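You operate a simulated robot arm through the tools that you are given. There is no shell and no other tool.

You are at the controls of a simulated robot arm. One attempt, no reset.

TASK
Scrub the two clogged nozzles clean and hang them back in the rack.
Fine: use the wet sponge.

It is judged by the outcome, as a careful person would: the job done as asked, and still so three seconds after it is handed in. It fails if anything else is knocked over, pushed out of place, dropped, spilled or broken.

THE ROBOT
A 6-joint arm with a two-finger gripper, fixed in place. Base frame: the origin is at the foot of the arm, x ahead of it, y to its left, z up. Units: m, degrees, N and s.
Its first joint turns from -115.0 to 115.0 degrees. Payload 2.1 kg.
The tool frame sits at the grasp point between the pads (the TCP): z along the fingers, y along the line on which they close. The tips reach 0.02 m beyond it. The gripper opens to 0.1 m. The gripper's body begins 0.063 m behind the TCP.
Orientation is told as [roll, pitch, yaw] about the base's x, y, z axes, in that order, counted from this pose: with the fingers straight down and closing along the base's y, the tool's x points along the base's -x, its y along +y and its z along -z.

THE INTERFACE
- The arm moves only by the tool jog_arm. Its argument "deltas" is a list of rows, each an object (a shift or turn left out is 0, a gripper value left out holds the last) with "translation": the shift along the tool's x, y, z in units of 50 mm (1.0 is 50 mm), a list of three; "turn": the turn, a rotation vector about the tool's x, y, z in units of 8 degrees (1.0 is 8 degrees), a list of three. In form: [{"translation": [dx, dy, dz], "turn": [ax, ay, az]}, ...]. A call has 1 to 20 rows; each row shifts and turns the commanded pose from where the row before left it, along the tool's axes as they then stand. "jaw" is the finger opening in m, from 0 to 0.1, set as the call begins (left out, the last holds). A call with a number of a shift or a turn outside -1 to 1 is refused whole. Each row takes 0.2 s and may step no farther than 0.05 m and 8.6 degrees from the row before; otherwise, or with a gripper value out of range, the whole call is refused. A pose out of reach is approached as far as the arm can. The call stops where the force on the tool passes 40 N (or 10 N more than at its start, if that is more) or the arm is blocked; 0.2 s more then pass. Each finger travels about 0.153 m/s and halts on what it meets, pressing with about 33 N; the grip force reading is that of the motor and also rises with nothing between the fingers. The clock runs only during rows and for 0.2 s after the last one: add rows that do not move to give the fingers time. It gives the time, the measured TCP pose, the force on the tool (base axes), the opening and the grip force at its end, in the units of the frame above (readings bear some noise), with the torque about the TCP (base axes, N m) and any sound that the robot's microphone picked up, and new pictures: "pictures" is both (left out), scene, wrist or none.
- Cameras (640 x 400 px; columns grow to the right, rows downward): "scene" is fixed at [0.0485, 0.4998, 1.6422]; the picture's right is [-0.56, -0.83, 0.00], its down [-0.70, 0.47, -0.54] and it looks along [0.45, -0.30, -0.84] (base axes); focal length 375 px, centre (320, 200). "wrist" rides on the gripper at [0.07, -0.019, -0.099] in the tool frame; the picture's right is [0.26, 0.97, 0.00], its down [-0.75, 0.20, -0.63] and it looks along [-0.61, 0.16, 0.78] (tool axes); focal length 230 px, centre (320, 200). There is no depth. A picture from a camera that has moved, and an enlarged one, comes with that camera's place and axes in the base frame and with its lens.
- move_column(by): slides the trunk up (or, below 0, down) by that many m; the arm rides with it, the base frame stays. It gives what a move gives, with no picture.
- zoom(camera, box): a new picture of the part [left, top, right, bottom] of that camera's present view, enlarged. The clock stands still meanwhile.
- job_done(): hands the job in; it is judged then, once.

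Nothing tells you positions but the pictures and the camera data. Unless the task says otherwise, let go and move clear before handing in.

The tools are called as name(argument=value, ...) on one line, values as JSON. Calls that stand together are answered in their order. jog_arm: Moves the arm, as the interface text tells. Its arguments: {"type":"object","properties":{"deltas":{"type":"array","items":{"type":"object","properties":{"translation":{"type":"array","items":{"type":"number"}},"turn":{"type":"array","items":{"type":"number"}}}}},"jaw":{"type":"number"},"pictures":{"type":"string","enum":["both","scene","wrist","none"]}},"required":["deltas"]} The other tools are called the same way: move_column (by) slides the trunk up or down; zoom (camera, box) takes an enlarged picture of a part of a camera's view; job_done () hands the job in.

At the start:

```text
clock: 0.0
tool_pos: [0.2491, 0.1512, 1.2106]
tool_rot: [0.1, -0.1, 0.1]
contact_force: [-0.5, -0.5, 1.1]
ft_torque: [0.02, 0.01, -0.01]
opening: 0.0998
grasp_force: 0.1
trunk travel left (down, up): [-0.925, 0.065]
```

scene: 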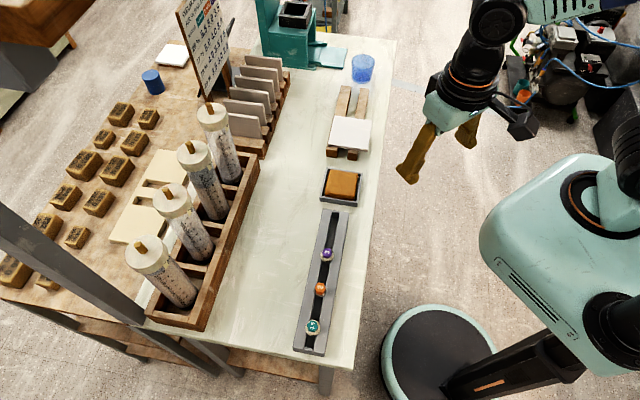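
wrist: 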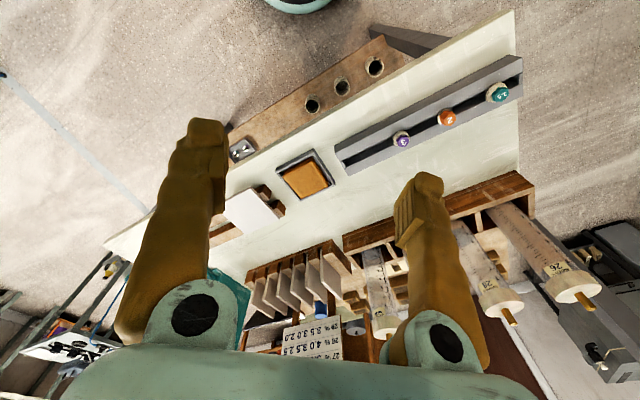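

I see a table with a slotted gray rack holding three coloured nozzles (purple, orange, teal), an orange sponge in a tray, and other furniture. I'll look closer before moving anything.

zoom(camera="scene", box=[270, 160, 400, 360])

zoom(camera="wrist", box=[320, 40, 540, 180])

zoom(camera="wrist", box=[210, 30, 420, 170])

zoom(camera="scene", box=[170, 0, 400, 170])

```text
2.00 times, centred on (335, 260) of scene
camera zoom: at [0.0485, 0.4998, 1.6422], right [-0.56, -0.83, 0.0], down [-0.7, 0.47, -0.54], along [0.45, -0.3, -0.84], focal length 749 px, centre (290, 80)
```

zoom: 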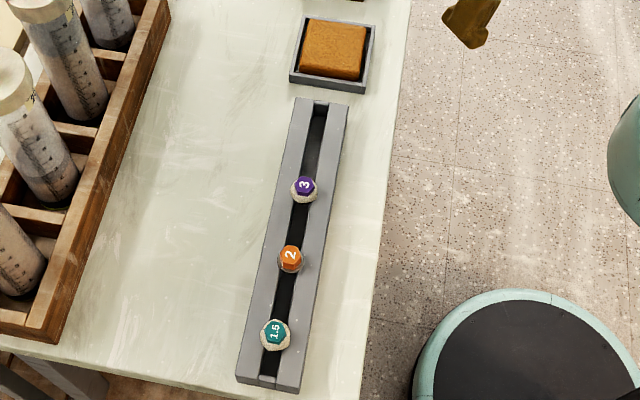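

```text
2.86 times, centred on (430, 110) of wrist
camera zoom: at [0.1804, 0.1315, 1.31], right [-0.26, 0.97, 0.0], down [0.75, 0.2, 0.63], along [0.61, 0.16, -0.78], focal length 657 px, centre (6, 457)
```

zoom: 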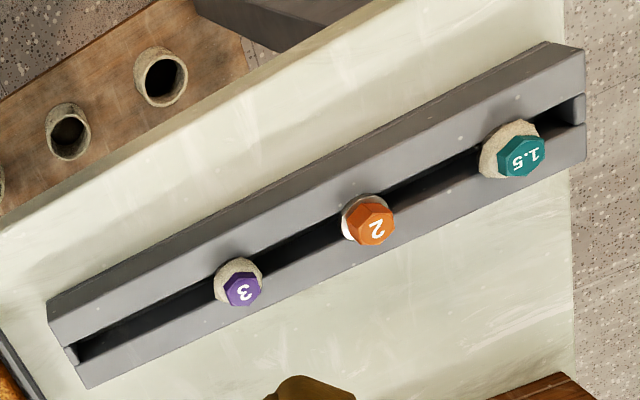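

```text
2.86 times, centred on (315, 100) of wrist
camera zoom: at [0.1804, 0.1315, 1.31], right [-0.26, 0.97, 0.0], down [0.75, 0.2, 0.63], along [0.61, 0.16, -0.78], focal length 657 px, centre (334, 486)
```

zoom: 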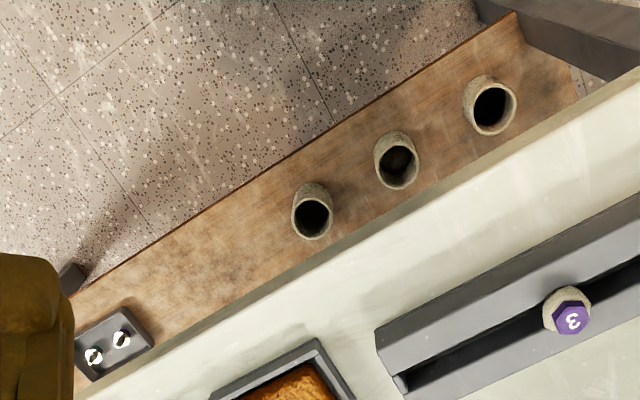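

```text
2.35 times, centred on (285, 85) of scene
camera zoom: at [0.0485, 0.4998, 1.6422], right [-0.56, -0.83, 0.0], down [-0.7, 0.47, -0.54], along [0.45, -0.3, -0.84], focal length 882 px, centre (402, 471)
```

zoom: 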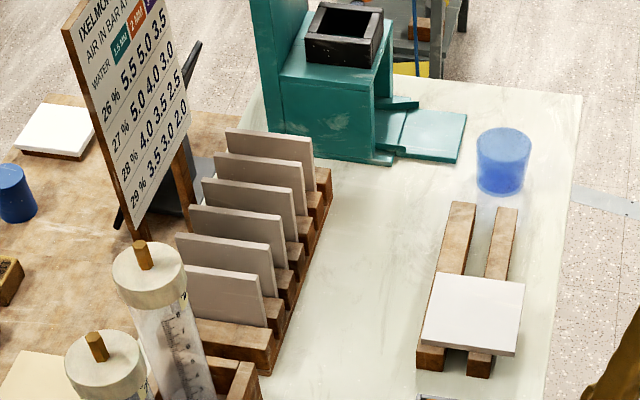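

I see three hanging nozzles: 3 and 1.5 look beige-crusted, 2 looks clean. I'll zoom tightly to confirm which are clogged and what the sponge looks like.

zoom(camera="scene", box=[300, 235, 350, 266])

zoom(camera="scene", box=[295, 272, 345, 303])

zoom(camera="scene", box=[285, 308, 345, 345])

zoom(camera="scene", box=[310, 155, 370, 215])

zoom(camera="wrist", box=[220, 120, 350, 230])

zoom(camera="scene", box=[0, 80, 160, 300])

```text
12.80 times, centred on (325, 250) of scene
camera zoom: at [0.0485, 0.4998, 1.6422], right [-0.56, -0.83, 0.0], down [-0.7, 0.47, -0.54], along [0.45, -0.3, -0.84], focal length 4796 px, centre (256, -446)
```

zoom: 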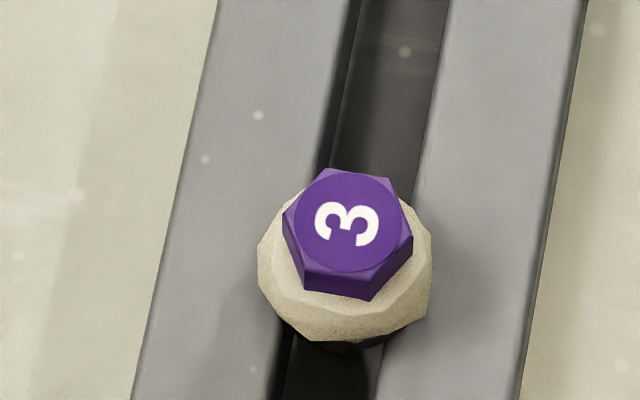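

```text
12.80 times, centred on (320, 288) of scene
camera zoom: at [0.0485, 0.4998, 1.6422], right [-0.56, -0.83, 0.0], down [-0.7, 0.47, -0.54], along [0.45, -0.3, -0.84], focal length 4796 px, centre (320, -920)
```

zoom: 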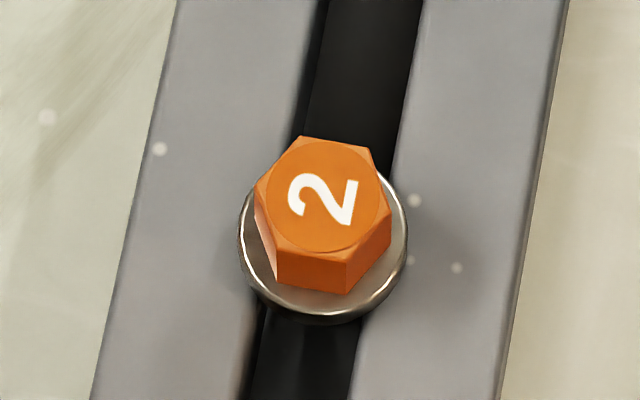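

```text
10.67 times, centred on (315, 326) of scene
camera zoom: at [0.0485, 0.4998, 1.6422], right [-0.56, -0.83, 0.0], down [-0.7, 0.47, -0.54], along [0.45, -0.3, -0.84], focal length 3997 px, centre (373, -1149)
```

zoom: 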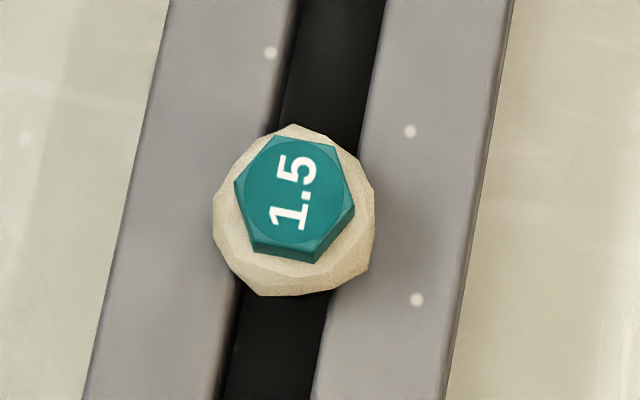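

```text
6.67 times, centred on (340, 185) of scene
camera zoom: at [0.0485, 0.4998, 1.6422], right [-0.56, -0.83, 0.0], down [-0.7, 0.47, -0.54], along [0.45, -0.3, -0.84], focal length 2498 px, centre (187, 300)
```

zoom: 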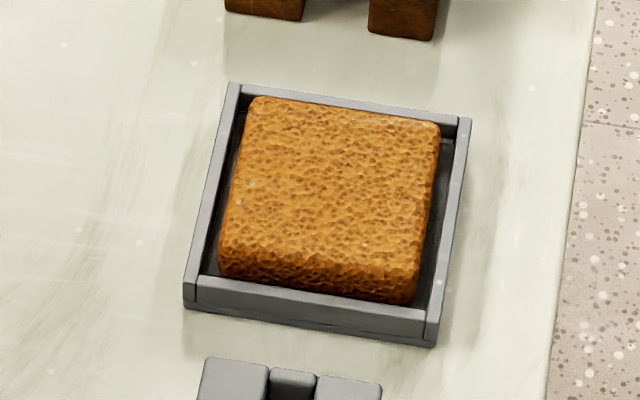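

```text
3.64 times, centred on (285, 175) of wrist
camera zoom: at [0.1804, 0.1315, 1.31], right [-0.26, 0.97, 0.0], down [0.75, 0.2, 0.63], along [0.61, 0.16, -0.78], focal length 837 px, centre (447, 291)
```

zoom: 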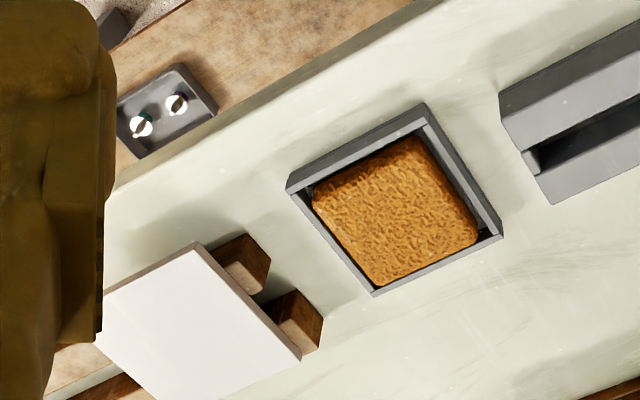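

```text
1.82 times, centred on (80, 190) of scene
camera zoom: at [0.0485, 0.4998, 1.6422], right [-0.56, -0.83, 0.0], down [-0.7, 0.47, -0.54], along [0.45, -0.3, -0.84], focal length 681 px, centre (756, 218)
```

zoom: 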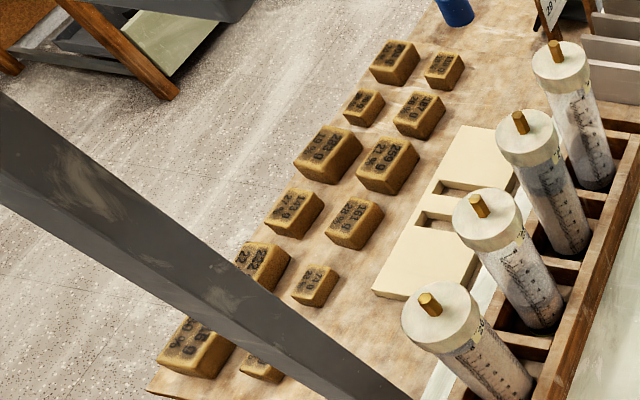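

Purple 3 and teal 1.5 are crusted, and orange 2 is clean metal. The rack is about 0.44 m from the base axis at roughly z 0.93 with the slot running at about 135°, so I'll lower the trunk in stages to gain reach.

move_column(by=-0.12)

```text
clock: 1.5
tool_pos: [0.2505, 0.1512, 1.0909]
tool_rot: [0.1, 0.0, 0.1]
contact_force: [-0.4, 0.3, 0.5]
ft_torque: [-0.02, -0.01, 0.02]
opening: 0.0999
grasp_force: 0.1
trunk travel left (down, up): [-0.805, 0.185]
```

The tool is now at z 1.09 pointing down. I'll turn it to yaw 45° so the fingers close along the rack, then check how far out it can go.

jog_arm(deltas=[{"turn": [0, 0, -0.9375]}, {"turn": [0, 0, -0.9375]}, {"turn": [0, 0, -0.9375]}, {"turn": [0, 0, -0.9375]}, {"turn": [0, 0, -0.9375]}, {"turn": [0, 0, -0.9375]}, {"translation": [0, 0.5, 0]}, {"translation": [-0.5, 0.3, 0]}, {"translation": [-0.5, 0, 0]}])

```text
clock: 3.5
tool_pos: [0.2582, 0.2154, 1.0901]
tool_rot: [0.0, 0.0, 45.1]
contact_force: [0.7, -0.1, -0.3]
ft_torque: [0.0, 0.02, -0.02]
opening: 0.0999
grasp_force: 0.0
trunk travel left (down, up): [-0.805, 0.185]
camera wrist: at [0.2225, 0.1522, 1.19], right [-0.87, 0.5, 0.0], down [0.39, 0.67, 0.63], along [0.31, 0.55, -0.78], focal length 230 px, centre (320, 200)
```

scene: 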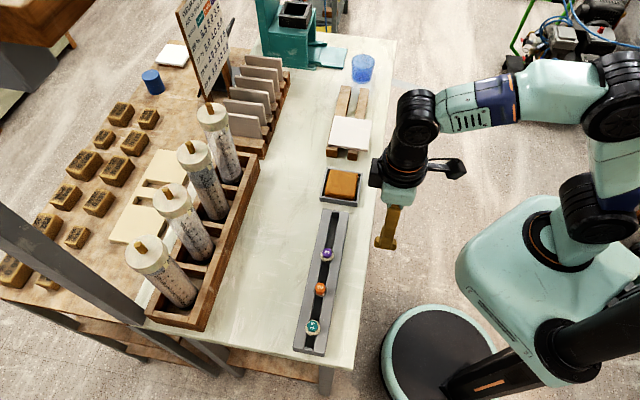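
wrist: 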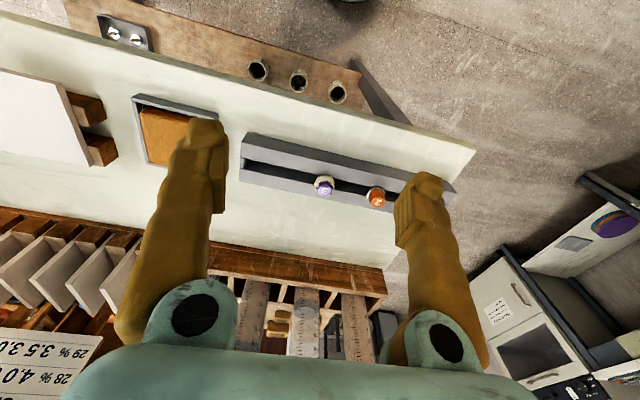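

It reaches 0.34 m from the axis so far. I'll continue outward at this height toward the purple nozzle, then look.

jog_arm(deltas=[{"translation": [-0.6, 0.2, 0]}, {"translation": [-0.6, 0.2, 0]}, {"translation": [-0.6, 0.15, 0]}, {}])

```text
clock: 4.5
tool_pos: [0.3002, 0.2978, 1.0925]
tool_rot: [0.0, -0.1, 45.1]
contact_force: [-0.7, -0.4, 0.1]
ft_torque: [-0.02, -0.01, -0.02]
opening: 0.0998
grasp_force: 0.0
trunk travel left (down, up): [-0.805, 0.185]
camera wrist: at [0.264, 0.2338, 1.1906], right [-0.87, 0.5, 0.0], down [0.39, 0.67, 0.63], along [0.31, 0.55, -0.78], focal length 230 px, centre (320, 200)
```

scene: 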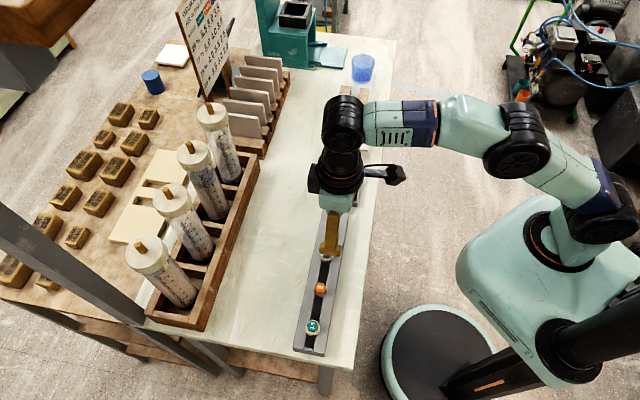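
wrist: 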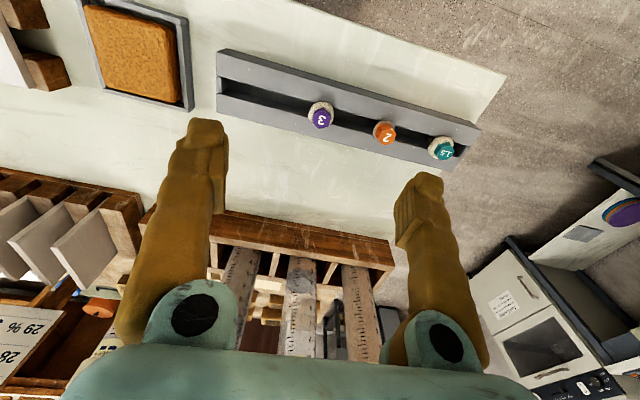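

The reach is fine here. I'll zoom the wrist view on the three nozzles, the rack and the sponge to refine positions.

zoom(camera="wrist", box=[290, 80, 370, 130])

zoom(camera="wrist", box=[400, 110, 496, 170])

zoom(camera="wrist", box=[70, 0, 230, 110])

zoom(camera="wrist", box=[210, 40, 490, 180])

```text
8.00 times, centred on (330, 105) of wrist
camera zoom: at [0.264, 0.2338, 1.1906], right [-0.87, 0.5, 0.0], down [0.39, 0.67, 0.63], along [0.31, 0.55, -0.78], focal length 1841 px, centre (240, 960)
```

zoom: 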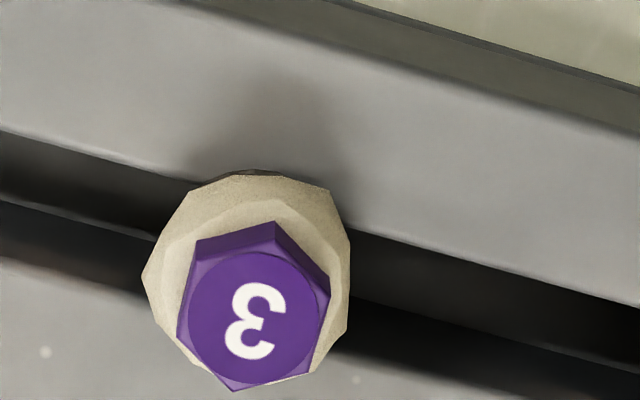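

```text
6.67 times, centred on (448, 140) of wrist
camera zoom: at [0.264, 0.2338, 1.1906], right [-0.87, 0.5, 0.0], down [0.39, 0.67, 0.63], along [0.31, 0.55, -0.78], focal length 1534 px, centre (-533, 600)
```

zoom: 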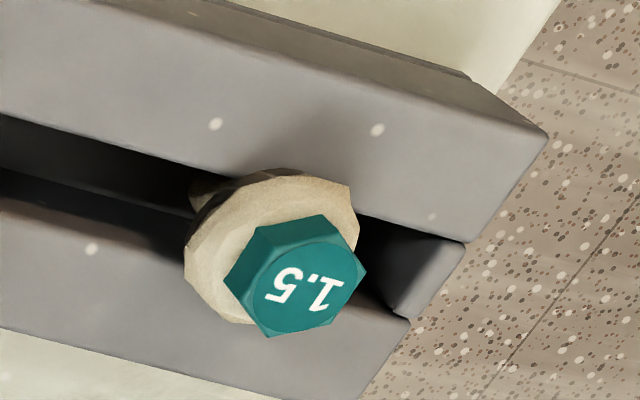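

```text
3.64 times, centred on (150, 55) of wrist
camera zoom: at [0.264, 0.2338, 1.1906], right [-0.87, 0.5, 0.0], down [0.39, 0.67, 0.63], along [0.31, 0.55, -0.78], focal length 837 px, centre (938, 727)
```

zoom: 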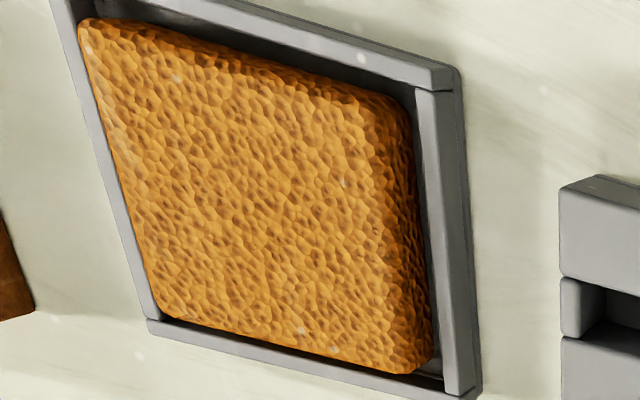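

```text
2.29 times, centred on (350, 110) of wrist
camera zoom: at [0.264, 0.2338, 1.1906], right [-0.87, 0.5, 0.0], down [0.39, 0.67, 0.63], along [0.31, 0.55, -0.78], focal length 526 px, centre (251, 406)
```

zoom: 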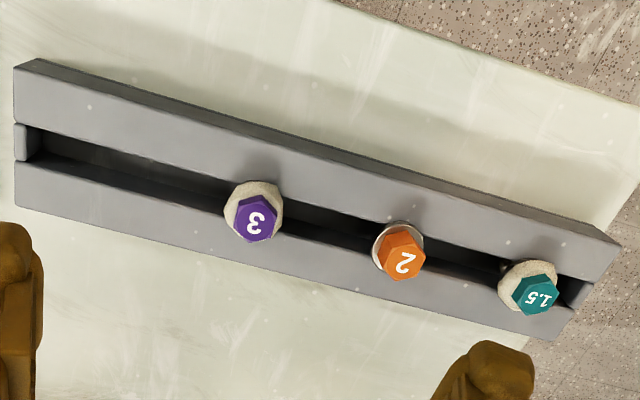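

The purple cap top is at about (0.3065, 0.3095, 0.95), the rail top is near 0.93, and the sponge top centre is near (0.456, 0.164, 0.90). I'll centre over purple with the jaw narrowed and ride the trunk down for a closer look.

jog_arm(deltas=[{"translation": [-0.255, 0.076, 0]}, {}], jaw=0.05, pictures="none")

move_column(by=-0.07)

zoom(camera="wrist", box=[240, 100, 400, 200])

zoom(camera="wrist", box=[0, 0, 640, 400])

```text
clock: 5.1
tool_pos: [0.3069, 0.3081, 1.0908]
tool_rot: [0.0, -0.1, 45.1]
contact_force: [-0.1, 0.4, -0.2]
ft_torque: [0.0, 0.01, 0.01]
opening: 0.0498
grasp_force: 0.1
trunk travel left (down, up): [-0.805, 0.185]
```

```text
clock: 6.2
tool_pos: [0.3074, 0.3088, 1.0217]
tool_rot: [0.0, -0.1, 45.2]
contact_force: [0.1, -0.4, 0.2]
ft_torque: [0.02, 0.0, 0.01]
opening: 0.05
grasp_force: 0.0
trunk travel left (down, up): [-0.735, 0.255]
```

```text
4.00 times, centred on (320, 150) of wrist
camera zoom: at [0.2709, 0.2457, 1.1205], right [-0.87, 0.5, 0.0], down [0.39, 0.67, 0.63], along [0.32, 0.55, -0.78], focal length 920 px, centre (320, 400)
```

zoom: 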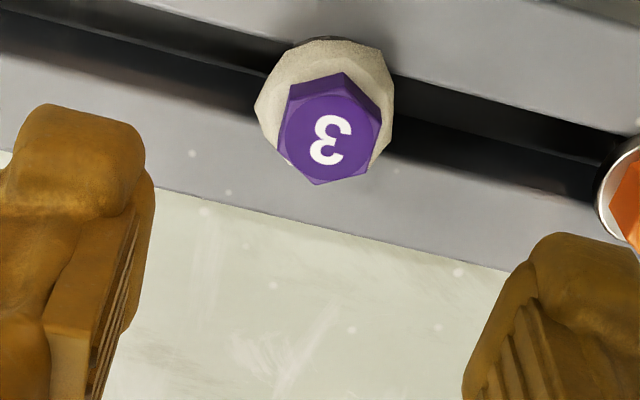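

```text
1.00 times, centred on (320, 200) of wrist (not enlarged: the box is as wide or as high as the picture)
camera zoom: at [0.2709, 0.2457, 1.1205], right [-0.87, 0.5, 0.0], down [0.39, 0.67, 0.63], along [0.32, 0.55, -0.78], focal length 230 px, centre (320, 200)
```

zoom: 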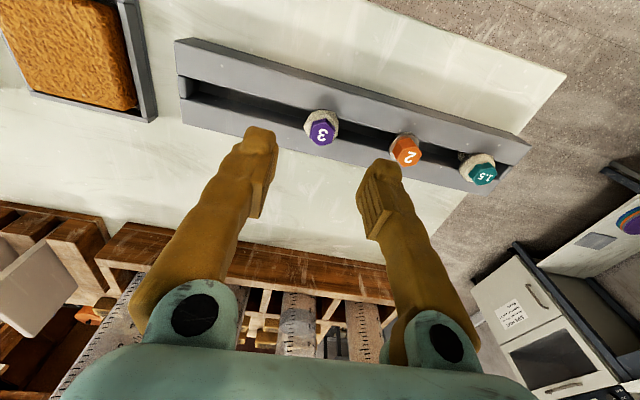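

The purple cap is centred within about 2 mm and its flats face the fingers; the cap stands roughly 8–9 mm proud of the crusted collar. I'll lower to just above the grip height and look.

jog_arm(deltas=[{"translation": [0, 0.027, 0.4]}, {"translation": [0, 0, 0.4]}, {"translation": [0, 0, 0.2]}, {}])

zoom(camera="wrist", box=[240, 110, 400, 210])

zoom(camera="scene", box=[290, 200, 370, 270])

```text
clock: 7.2
tool_pos: [0.3064, 0.3112, 0.9711]
tool_rot: [0.1, -0.1, 45.1]
contact_force: [0.0, -0.4, 0.1]
ft_torque: [0.01, -0.03, -0.04]
opening: 0.0499
grasp_force: 0.0
trunk travel left (down, up): [-0.735, 0.255]
camera wrist: at [0.2698, 0.2473, 1.0702], right [-0.87, 0.5, 0.0], down [0.39, 0.67, 0.63], along [0.32, 0.55, -0.78], focal length 230 px, centre (320, 200)
```

scene: 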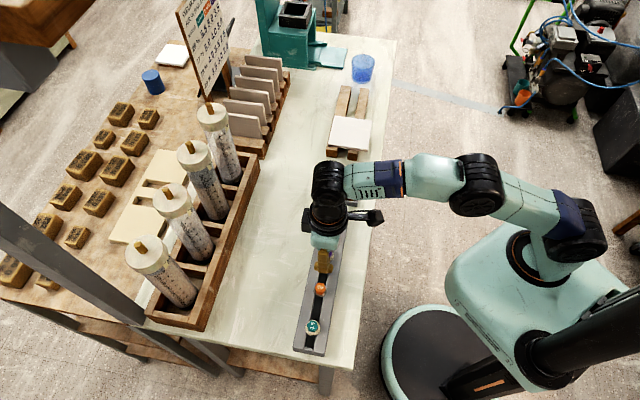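
wrist: 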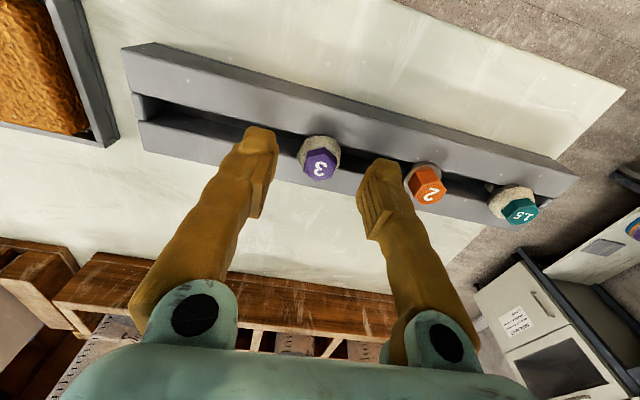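

```text
4.00 times, centred on (320, 160) of wrist
camera zoom: at [0.2698, 0.2473, 1.0702], right [-0.87, 0.5, 0.0], down [0.39, 0.67, 0.63], along [0.32, 0.55, -0.78], focal length 920 px, centre (320, 360)
```

zoom: 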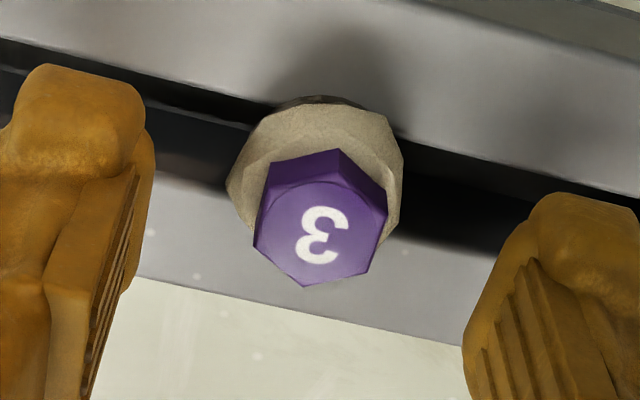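

```text
5.71 times, centred on (330, 235) of scene
camera zoom: at [0.0485, 0.4998, 1.6422], right [-0.56, -0.83, 0.0], down [-0.7, 0.47, -0.54], along [0.45, -0.3, -0.84], focal length 2141 px, centre (263, 0)
```

zoom: 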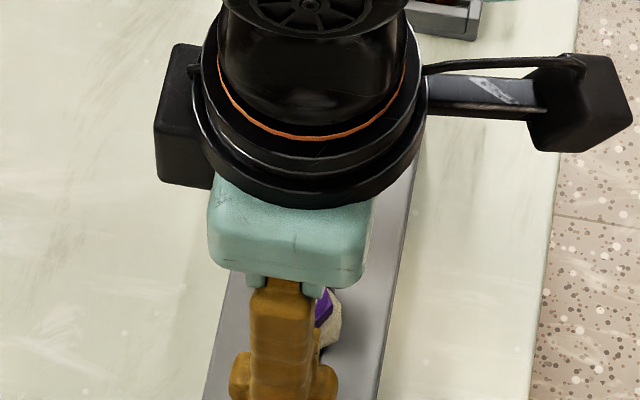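

The cap sits between the fingertips. I'll lower 10 mm more and watch the force.

jog_arm(deltas=[{"translation": [0, 0, 0.1]}, {"translation": [0, 0, 0.1]}, {}], pictures="none")

zoom(camera="wrist", box=[240, 110, 400, 210])

zoom(camera="scene", box=[305, 240, 345, 270])

```text
clock: 8.0
tool_pos: [0.3065, 0.3107, 0.9608]
tool_rot: [0.0, 0.0, 45.1]
contact_force: [0.9, -0.7, 0.8]
ft_torque: [-0.02, 0.0, 0.01]
opening: 0.0501
grasp_force: 0.0
trunk travel left (down, up): [-0.735, 0.255]
```

```text
4.00 times, centred on (320, 160) of wrist
camera zoom: at [0.2698, 0.2469, 1.0607], right [-0.87, 0.5, 0.0], down [0.39, 0.67, 0.63], along [0.32, 0.55, -0.78], focal length 920 px, centre (320, 360)
```

zoom: 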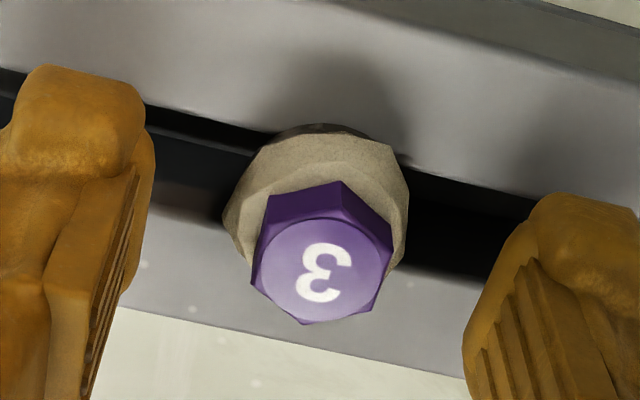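

```text
13.33 times, centred on (325, 255) of scene
camera zoom: at [0.0485, 0.4998, 1.6422], right [-0.56, -0.83, 0.0], down [-0.7, 0.47, -0.54], along [0.45, -0.3, -0.84], focal length 4996 px, centre (253, -533)
```

zoom: 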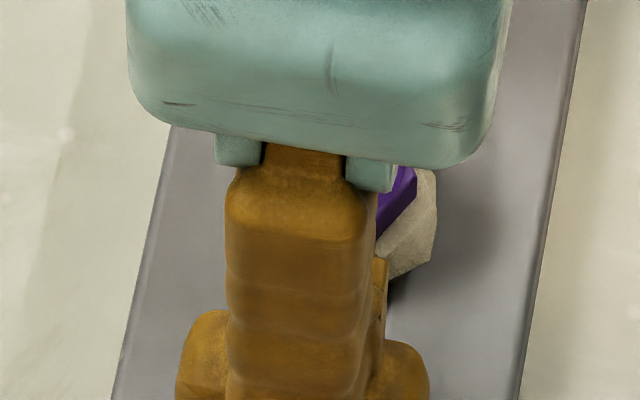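

The tips reach about 7 mm below the cap top with no contact. I'll go 1 mm lower and close on the cap.

jog_arm(deltas=[{"translation": [-0.01, 0, 0.02]}, {}], pictures="none")

jog_arm(deltas=[{}, {}, {}, {}], jaw=0.01)

zoom(camera="wrist", box=[240, 110, 400, 210])

```text
clock: 8.6
tool_pos: [0.3082, 0.3104, 0.9601]
tool_rot: [0.1, -0.1, 45.1]
contact_force: [0.0, 0.9, -0.2]
ft_torque: [-0.02, -0.01, 0.01]
opening: 0.0502
grasp_force: 0.0
trunk travel left (down, up): [-0.735, 0.255]
```

```text
clock: 9.6
tool_pos: [0.3052, 0.3097, 0.9606]
tool_rot: [0.1, -0.1, 45.1]
contact_force: [-0.2, 0.1, 0.0]
ft_torque: [-0.01, 0.02, 0.02]
opening: 0.0177
grasp_force: 33.1
trunk travel left (down, up): [-0.735, 0.255]
camera wrist: at [0.2703, 0.2474, 1.0597], right [-0.87, 0.5, 0.0], down [0.39, 0.67, 0.63], along [0.32, 0.55, -0.78], focal length 230 px, centre (320, 200)
```

scene: 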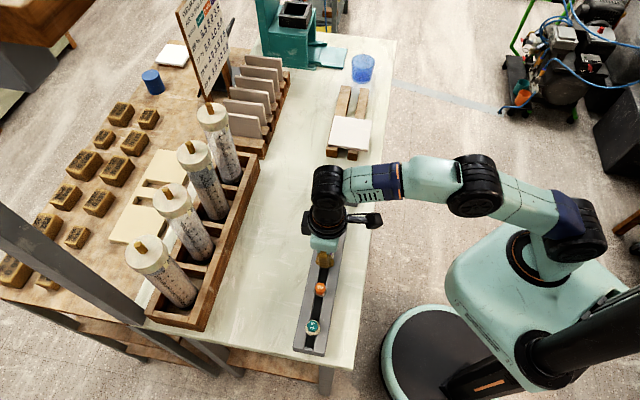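
wrist: 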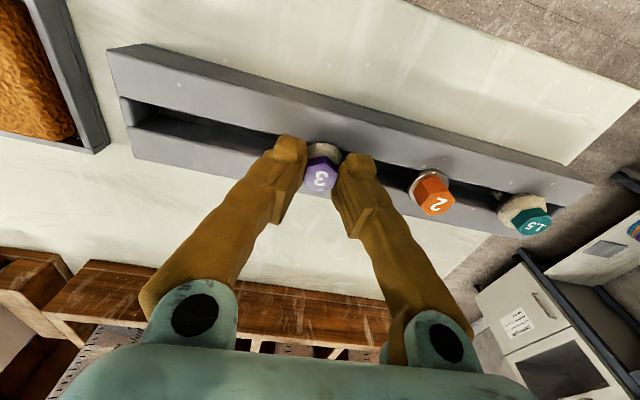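

```text
4.00 times, centred on (320, 160) of wrist
camera zoom: at [0.2703, 0.2474, 1.0597], right [-0.87, 0.5, 0.0], down [0.39, 0.67, 0.63], along [0.32, 0.55, -0.78], focal length 920 px, centre (320, 360)
```

zoom: 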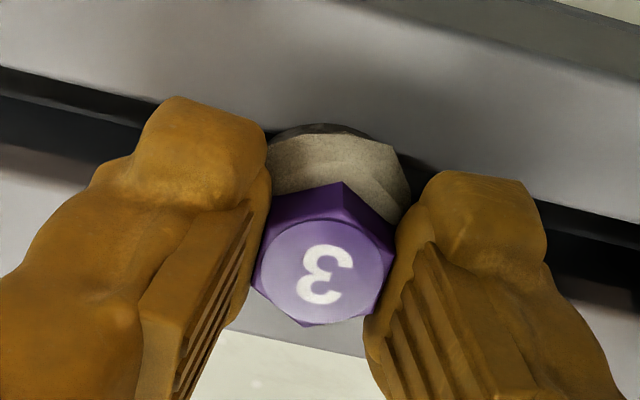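

Purple is gripped on its flats (17.7 mm). The hanging pose is TCP about (0.3065, 0.310, 0.960); I'll lift it straight up slowly and look at the nozzle's underside.

jog_arm(deltas=[{"translation": [0, 0, -0.2]}, {"translation": [0, 0, -0.2]}, {"translation": [0, 0, -0.4]}, {"translation": [0, 0, -0.4]}, {"translation": [0, 0, -0.4]}, {"translation": [0, 0, -0.4]}, {}])

zoom(camera="wrist", box=[240, 110, 400, 210])

zoom(camera="scene", box=[290, 220, 370, 290])

```text
clock: 11.2
tool_pos: [0.2984, 0.3005, 1.0538]
tool_rot: [-0.2, -0.1, 45.1]
contact_force: [-0.7, 0.2, -0.5]
ft_torque: [-0.01, 0.0, -0.01]
opening: 0.0177
grasp_force: 33.1
out of reach, approached as far as the arm can: row 6
trunk travel left (down, up): [-0.735, 0.255]
camera wrist: at [0.2627, 0.2378, 1.1539], right [-0.87, 0.5, 0.0], down [0.39, 0.67, 0.63], along [0.32, 0.55, -0.78], focal length 230 px, centre (320, 200)
```

scene: 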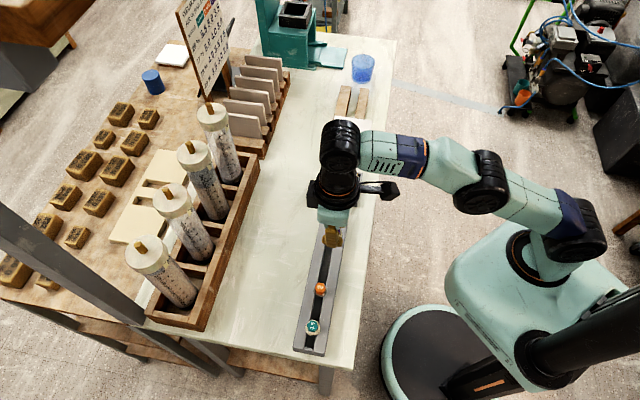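
wrist: 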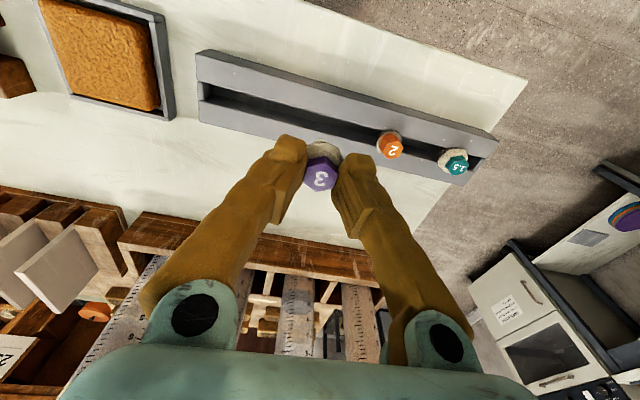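

```text
4.00 times, centred on (320, 160) of wrist
camera zoom: at [0.2627, 0.2378, 1.1539], right [-0.87, 0.5, 0.0], down [0.39, 0.67, 0.63], along [0.32, 0.55, -0.78], focal length 920 px, centre (320, 360)
```

zoom: 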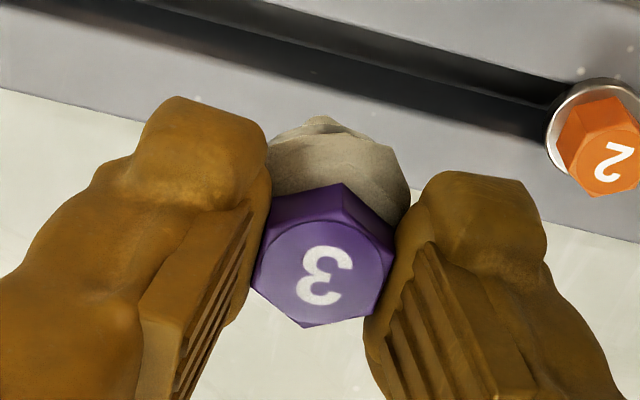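

```text
5.71 times, centred on (330, 255) of scene
camera zoom: at [0.0485, 0.4998, 1.6422], right [-0.56, -0.83, 0.0], down [-0.7, 0.47, -0.54], along [0.45, -0.3, -0.84], focal length 2141 px, centre (263, -114)
```

zoom: 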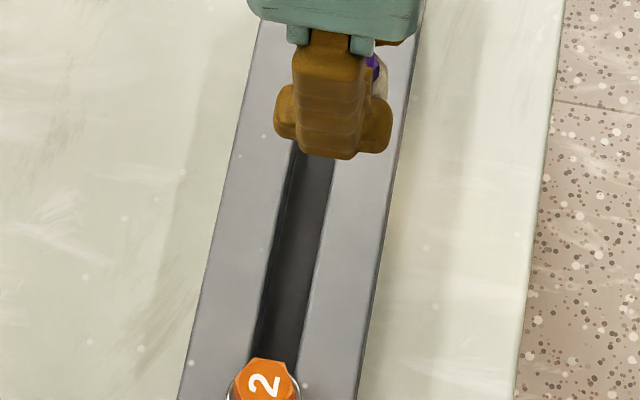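

The lift reached the arm's range limit at the top; I have purple held at about z 1.05. I'll pull in toward the base a bit and rotate the wrist so the scene camera can see the nozzle between the fingers.

jog_arm(deltas=[{"translation": [0.5, 0, 0.1]}, {"translation": [0.5, 0, 0.1]}, {"turn": [0, 0, -0.9375]}, {"turn": [0, 0, -0.9375]}, {"turn": [0, 0, -0.9375]}, {"turn": [0, 0, -0.9375]}, {"turn": [0, 0, -0.9375]}, {"turn": [0, 0, -0.9375]}, {"turn": [0, 0, -0.9375]}, {"turn": [0, 0, -0.9375]}, {"turn": [0, 0, -0.9375]}, {"turn": [0, 0, -0.9375]}, {"turn": [0, 0, -0.9375]}, {"turn": [0, 0, -0.9375]}, {}])

zoom(camera="scene", box=[310, 210, 390, 260])

```text
clock: 14.4
tool_pos: [0.2633, 0.2658, 1.0446]
tool_rot: [-0.1, -0.1, 135.2]
contact_force: [-0.3, -0.7, -1.1]
ft_torque: [-0.02, -0.02, 0.02]
opening: 0.0178
grasp_force: 33.5
trunk travel left (down, up): [-0.735, 0.255]
camera wrist: at [0.3261, 0.2292, 1.144], right [-0.5, -0.87, 0.0], down [-0.67, 0.39, 0.63], along [-0.55, 0.31, -0.78], focal length 230 px, centre (320, 200)
```

scene: 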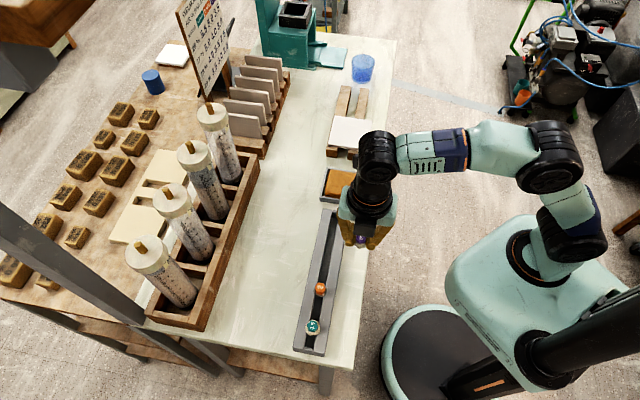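
wrist: 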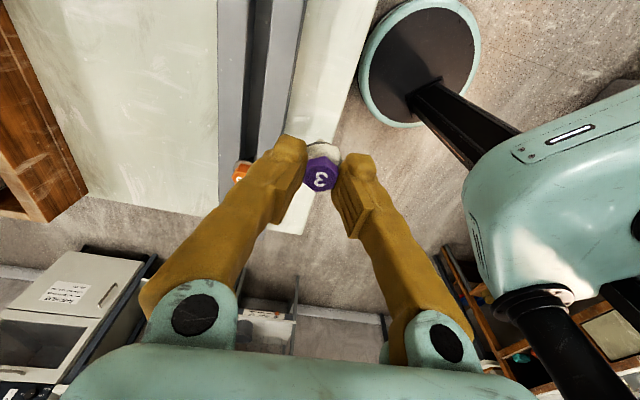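

```text
8.00 times, centred on (350, 235) of scene
camera zoom: at [0.0485, 0.4998, 1.6422], right [-0.56, -0.83, 0.0], down [-0.7, 0.47, -0.54], along [0.45, -0.3, -0.84], focal length 2998 px, centre (80, -80)
```

zoom: 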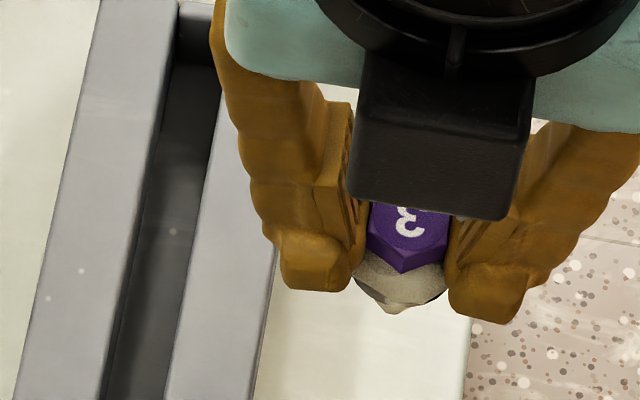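

The nozzle hangs between the fingers but the gripper hides it from the scene camera. I'll tilt the tool about 45° so the nozzle's underside swings toward the scene camera.

jog_arm(deltas=[{"turn": [0, -0.9375, 0]}, {"turn": [0, -0.9375, 0]}, {"turn": [0, -0.9375, 0]}, {"turn": [0, -0.9375, 0]}, {"turn": [0, -0.9375, 0]}, {"turn": [0, -0.9375, 0]}, {}])

zoom(camera="scene", box=[310, 210, 390, 260])

```text
clock: 16.0
tool_pos: [0.2644, 0.2656, 1.044]
tool_rot: [-0.2, -45.1, 135.3]
contact_force: [-0.4, 0.7, -0.8]
ft_torque: [0.02, 0.01, -0.01]
opening: 0.0178
grasp_force: 33.2
trunk travel left (down, up): [-0.735, 0.255]
camera wrist: at [0.3613, 0.194, 1.0657], right [-0.55, -0.81, -0.19], down [-0.2, -0.08, 0.98], along [-0.81, 0.58, -0.12], focal length 230 px, centre (320, 200)
```

scene: 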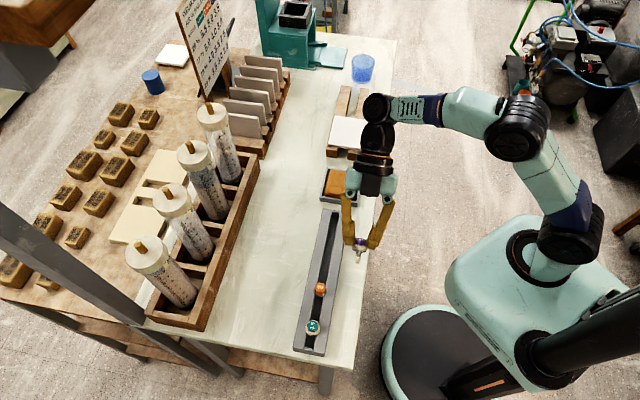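
wrist: 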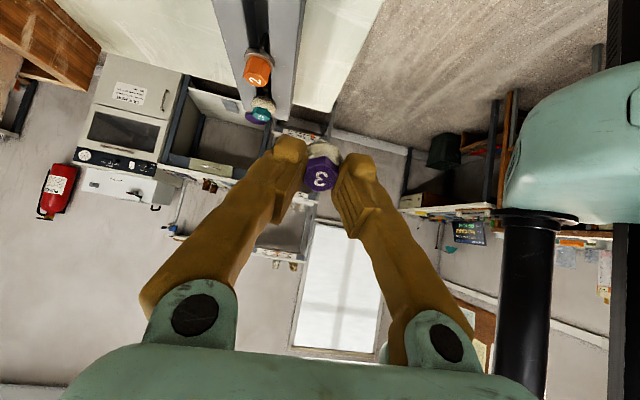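

```text
8.00 times, centred on (350, 235) of scene
camera zoom: at [0.0485, 0.4998, 1.6422], right [-0.56, -0.83, 0.0], down [-0.7, 0.47, -0.54], along [0.45, -0.3, -0.84], focal length 2998 px, centre (80, -80)
```

zoom: 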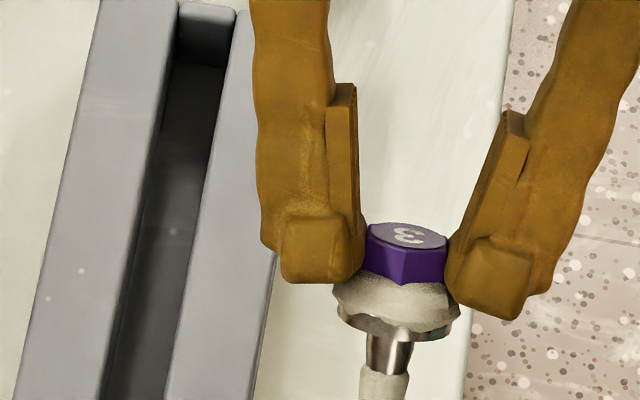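

Now I can see the nozzle: crust on the collar and, further down, crust on the tip. I'll zoom for the full length.

zoom(camera="scene", box=[330, 225, 394, 275])

zoom(camera="wrist", box=[270, 110, 370, 190])

```text
8.00 times, centred on (362, 250) of scene
camera zoom: at [0.0485, 0.4998, 1.6422], right [-0.56, -0.83, 0.0], down [-0.7, 0.47, -0.54], along [0.45, -0.3, -0.84], focal length 2998 px, centre (-16, -200)
```

zoom: 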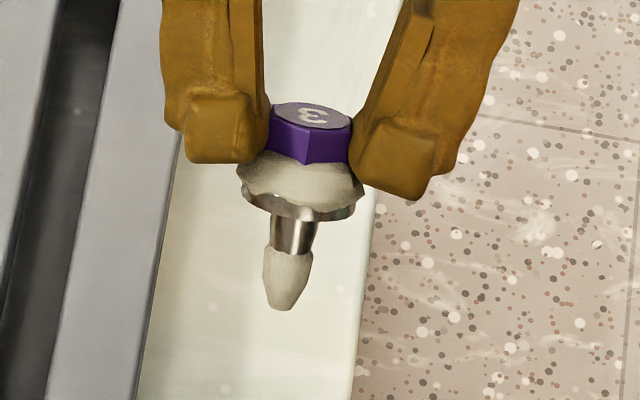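

```text
5.00 times, centred on (320, 150) of wrist
camera zoom: at [0.3613, 0.194, 1.0657], right [-0.55, -0.81, -0.19], down [-0.2, -0.08, 0.98], along [-0.81, 0.58, -0.12], focal length 1150 px, centre (320, 450)
```

zoom: 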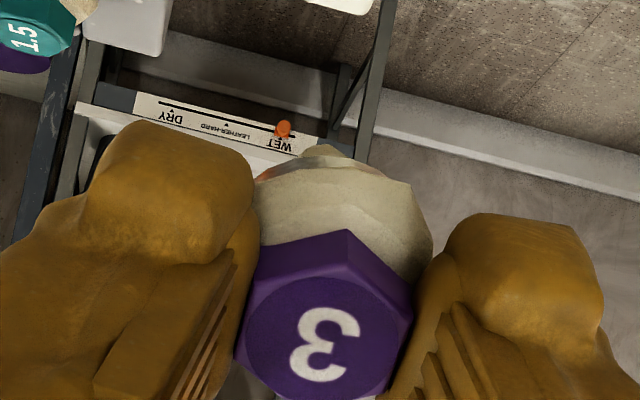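

The nozzle is about 44 mm long with crust on both the collar and the tip. I'll untilt, turn to face the sponge (azimuth about 20°), and then tilt the nozzle outward so it can reach the sponge.

jog_arm(deltas=[{"turn": [0, 0.9375, 0]}, {"turn": [0, 0.9375, 0]}, {"turn": [0, 0.9375, 0]}, {"turn": [0, 0.9375, 0]}, {"turn": [0, 0.9375, 0]}, {"turn": [0, 0.9375, 0]}, {}], pictures="none")

jog_arm(deltas=[{"turn": [0, 0, 0.9583]}, {"turn": [0, 0, 0.9583]}, {"turn": [0, 0, 0.9583]}, {"turn": [0, 0, 0.9583]}, {"turn": [0, 0, 0.9583]}, {"turn": [0, 0, 0.9583]}, {"turn": [0, 0, 0.9583]}, {"turn": [0, 0, 0.9583]}, {"turn": [0, 0, 0.9583]}, {"turn": [0, 0, 0.9583]}, {"turn": [0, 0, 0.9583]}, {"turn": [0, 0, 0.9583]}, {"turn": [0, 0, 0.9583]}, {"turn": [0, 0, 0.9583]}, {"turn": [0, 0, 0.9583]}, {}], pictures="none")

```text
clock: 17.6
tool_pos: [0.2644, 0.2654, 1.0437]
tool_rot: [-0.1, 0.1, 135.1]
contact_force: [-0.5, -0.4, 0.6]
ft_torque: [0.03, 0.01, -0.01]
opening: 0.0178
grasp_force: 33.1
trunk travel left (down, up): [-0.735, 0.255]
```

```text
clock: 21.0
tool_pos: [0.2634, 0.2654, 1.0446]
tool_rot: [0.0, -0.1, 20.0]
contact_force: [0.8, 0.1, -0.1]
ft_torque: [0.0, 0.0, 0.06]
opening: 0.0175
grasp_force: 32.7
trunk travel left (down, up): [-0.735, 0.255]
```

Facing azimuth 20° now. I'll move sideways to in front of the sponge and tilt the tool 45° outward.

jog_arm(deltas=[{"translation": [-0.167, -0.637, 0]}, {"translation": [-0.167, -0.637, 0]}, {"translation": [-0.167, -0.637, 0]}, {"translation": [-0.167, -0.637, 0]}, {"translation": [-0.167, -0.637, 0]}, {"turn": [0, -0.9375, 0]}, {"turn": [0, -0.9375, 0]}, {"turn": [0, -0.9375, 0]}, {"turn": [0, -0.9375, 0]}, {"turn": [0, -0.9375, 0]}, {"turn": [0, -0.9375, 0]}, {}])

zoom(camera="scene", box=[310, 130, 406, 220])

```text
clock: 23.6
tool_pos: [0.3602, 0.1271, 1.0447]
tool_rot: [-0.6, -42.6, 20.0]
contact_force: [0.1, -0.4, 0.3]
ft_torque: [0.0, 0.01, -0.01]
opening: 0.0178
grasp_force: 32.9
out of reach, approached as far as the arm can: row 11
trunk travel left (down, up): [-0.735, 0.255]
camera wrist: at [0.254, 0.0699, 1.0713], right [-0.5, 0.85, -0.18], down [0.05, 0.24, 0.97], along [0.86, 0.48, -0.16], focal length 230 px, centre (320, 200)
```

scene: 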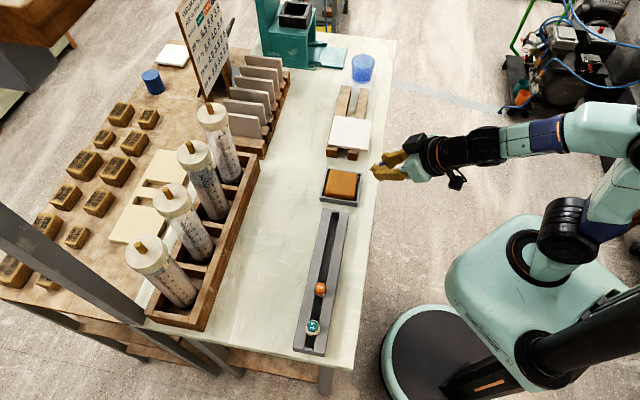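
wrist: 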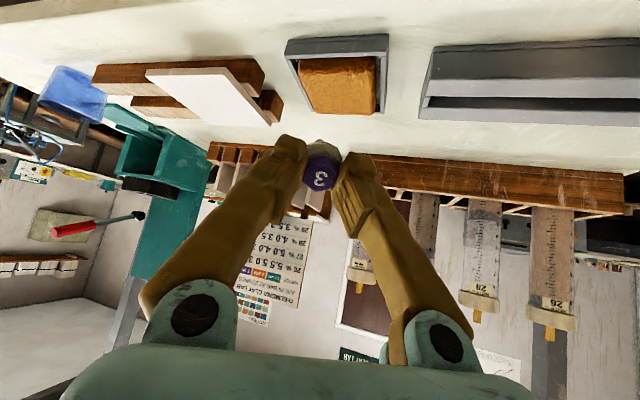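

```text
4.44 times, centred on (358, 175) of scene
camera zoom: at [0.0485, 0.4998, 1.6422], right [-0.56, -0.83, 0.0], down [-0.7, 0.47, -0.54], along [0.45, -0.3, -0.84], focal length 1665 px, centre (151, 311)
```

zoom: 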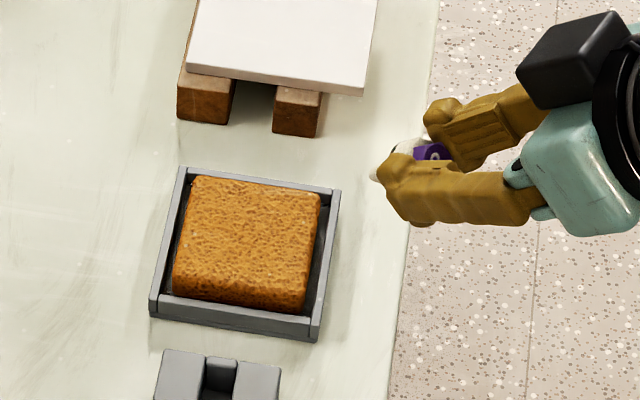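

The tilt is about 43° and the nozzle points over the sponge tray's near side. I'll move outward so the tip is over the sponge, then lower with the trunk.

jog_arm(deltas=[{"translation": [-0.431, 0, 0.396]}, {"translation": [-0.431, 0, 0.396]}, {}])

zoom(camera="scene", box=[310, 130, 406, 220])

zoom(camera="wrist", box=[240, 30, 400, 200])

```text
clock: 24.4
tool_pos: [0.4134, 0.1465, 1.0474]
tool_rot: [0.1, -45.2, 20.1]
contact_force: [-0.2, 0.1, -0.3]
ft_torque: [-0.01, 0.01, 0.0]
opening: 0.0179
grasp_force: 32.9
trunk travel left (down, up): [-0.735, 0.255]
camera wrist: at [0.3073, 0.0877, 1.069], right [-0.5, 0.85, -0.18], down [0.01, 0.22, 0.98], along [0.86, 0.49, -0.12], focal length 230 px, centre (320, 200)
```

scene: 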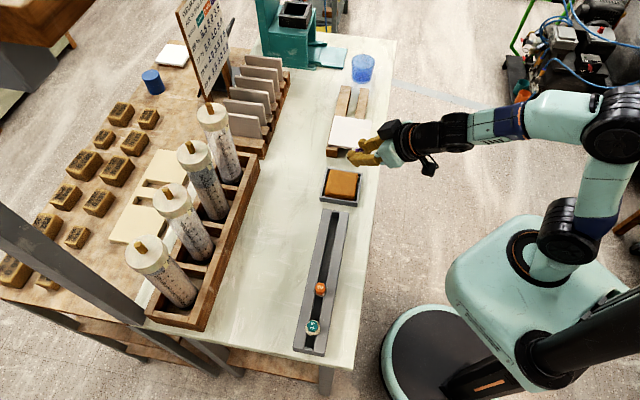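
wrist: 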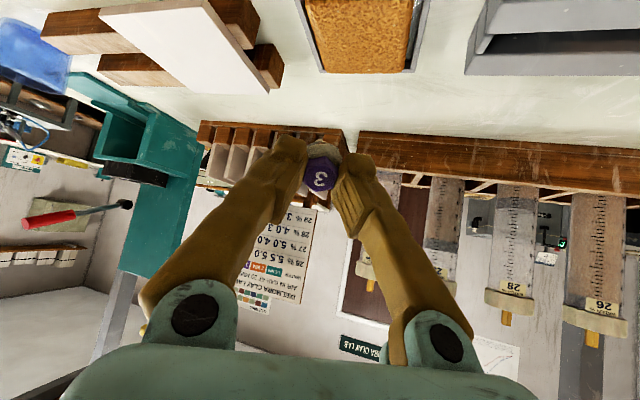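

```text
4.44 times, centred on (358, 175) of scene
camera zoom: at [0.0485, 0.4998, 1.6422], right [-0.56, -0.83, 0.0], down [-0.7, 0.47, -0.54], along [0.45, -0.3, -0.84], focal length 1665 px, centre (151, 311)
```

zoom: 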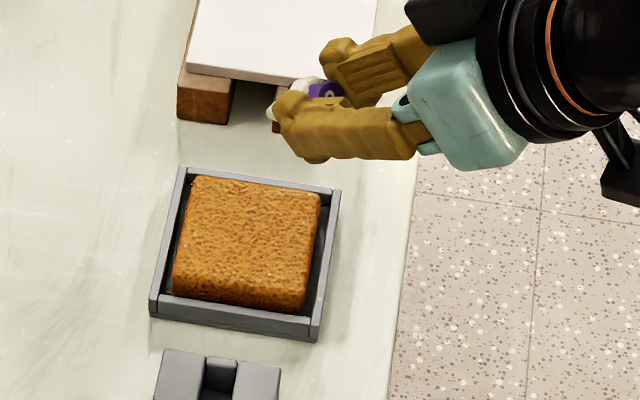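

```text
2.35 times, centred on (320, 115) of wrist
camera zoom: at [0.3073, 0.0877, 1.069], right [-0.5, 0.85, -0.18], down [0.01, 0.22, 0.98], along [0.86, 0.49, -0.12], focal length 541 px, centre (320, 400)
```

zoom: 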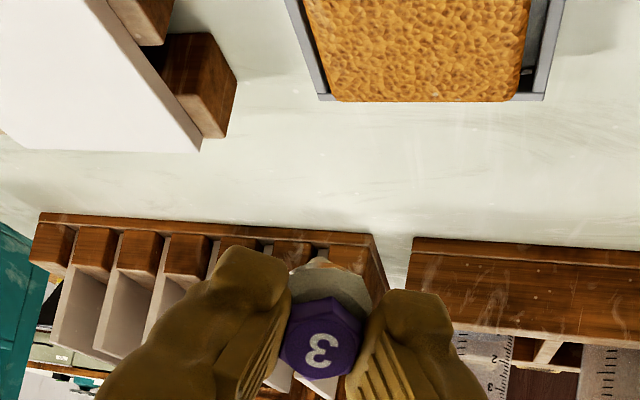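

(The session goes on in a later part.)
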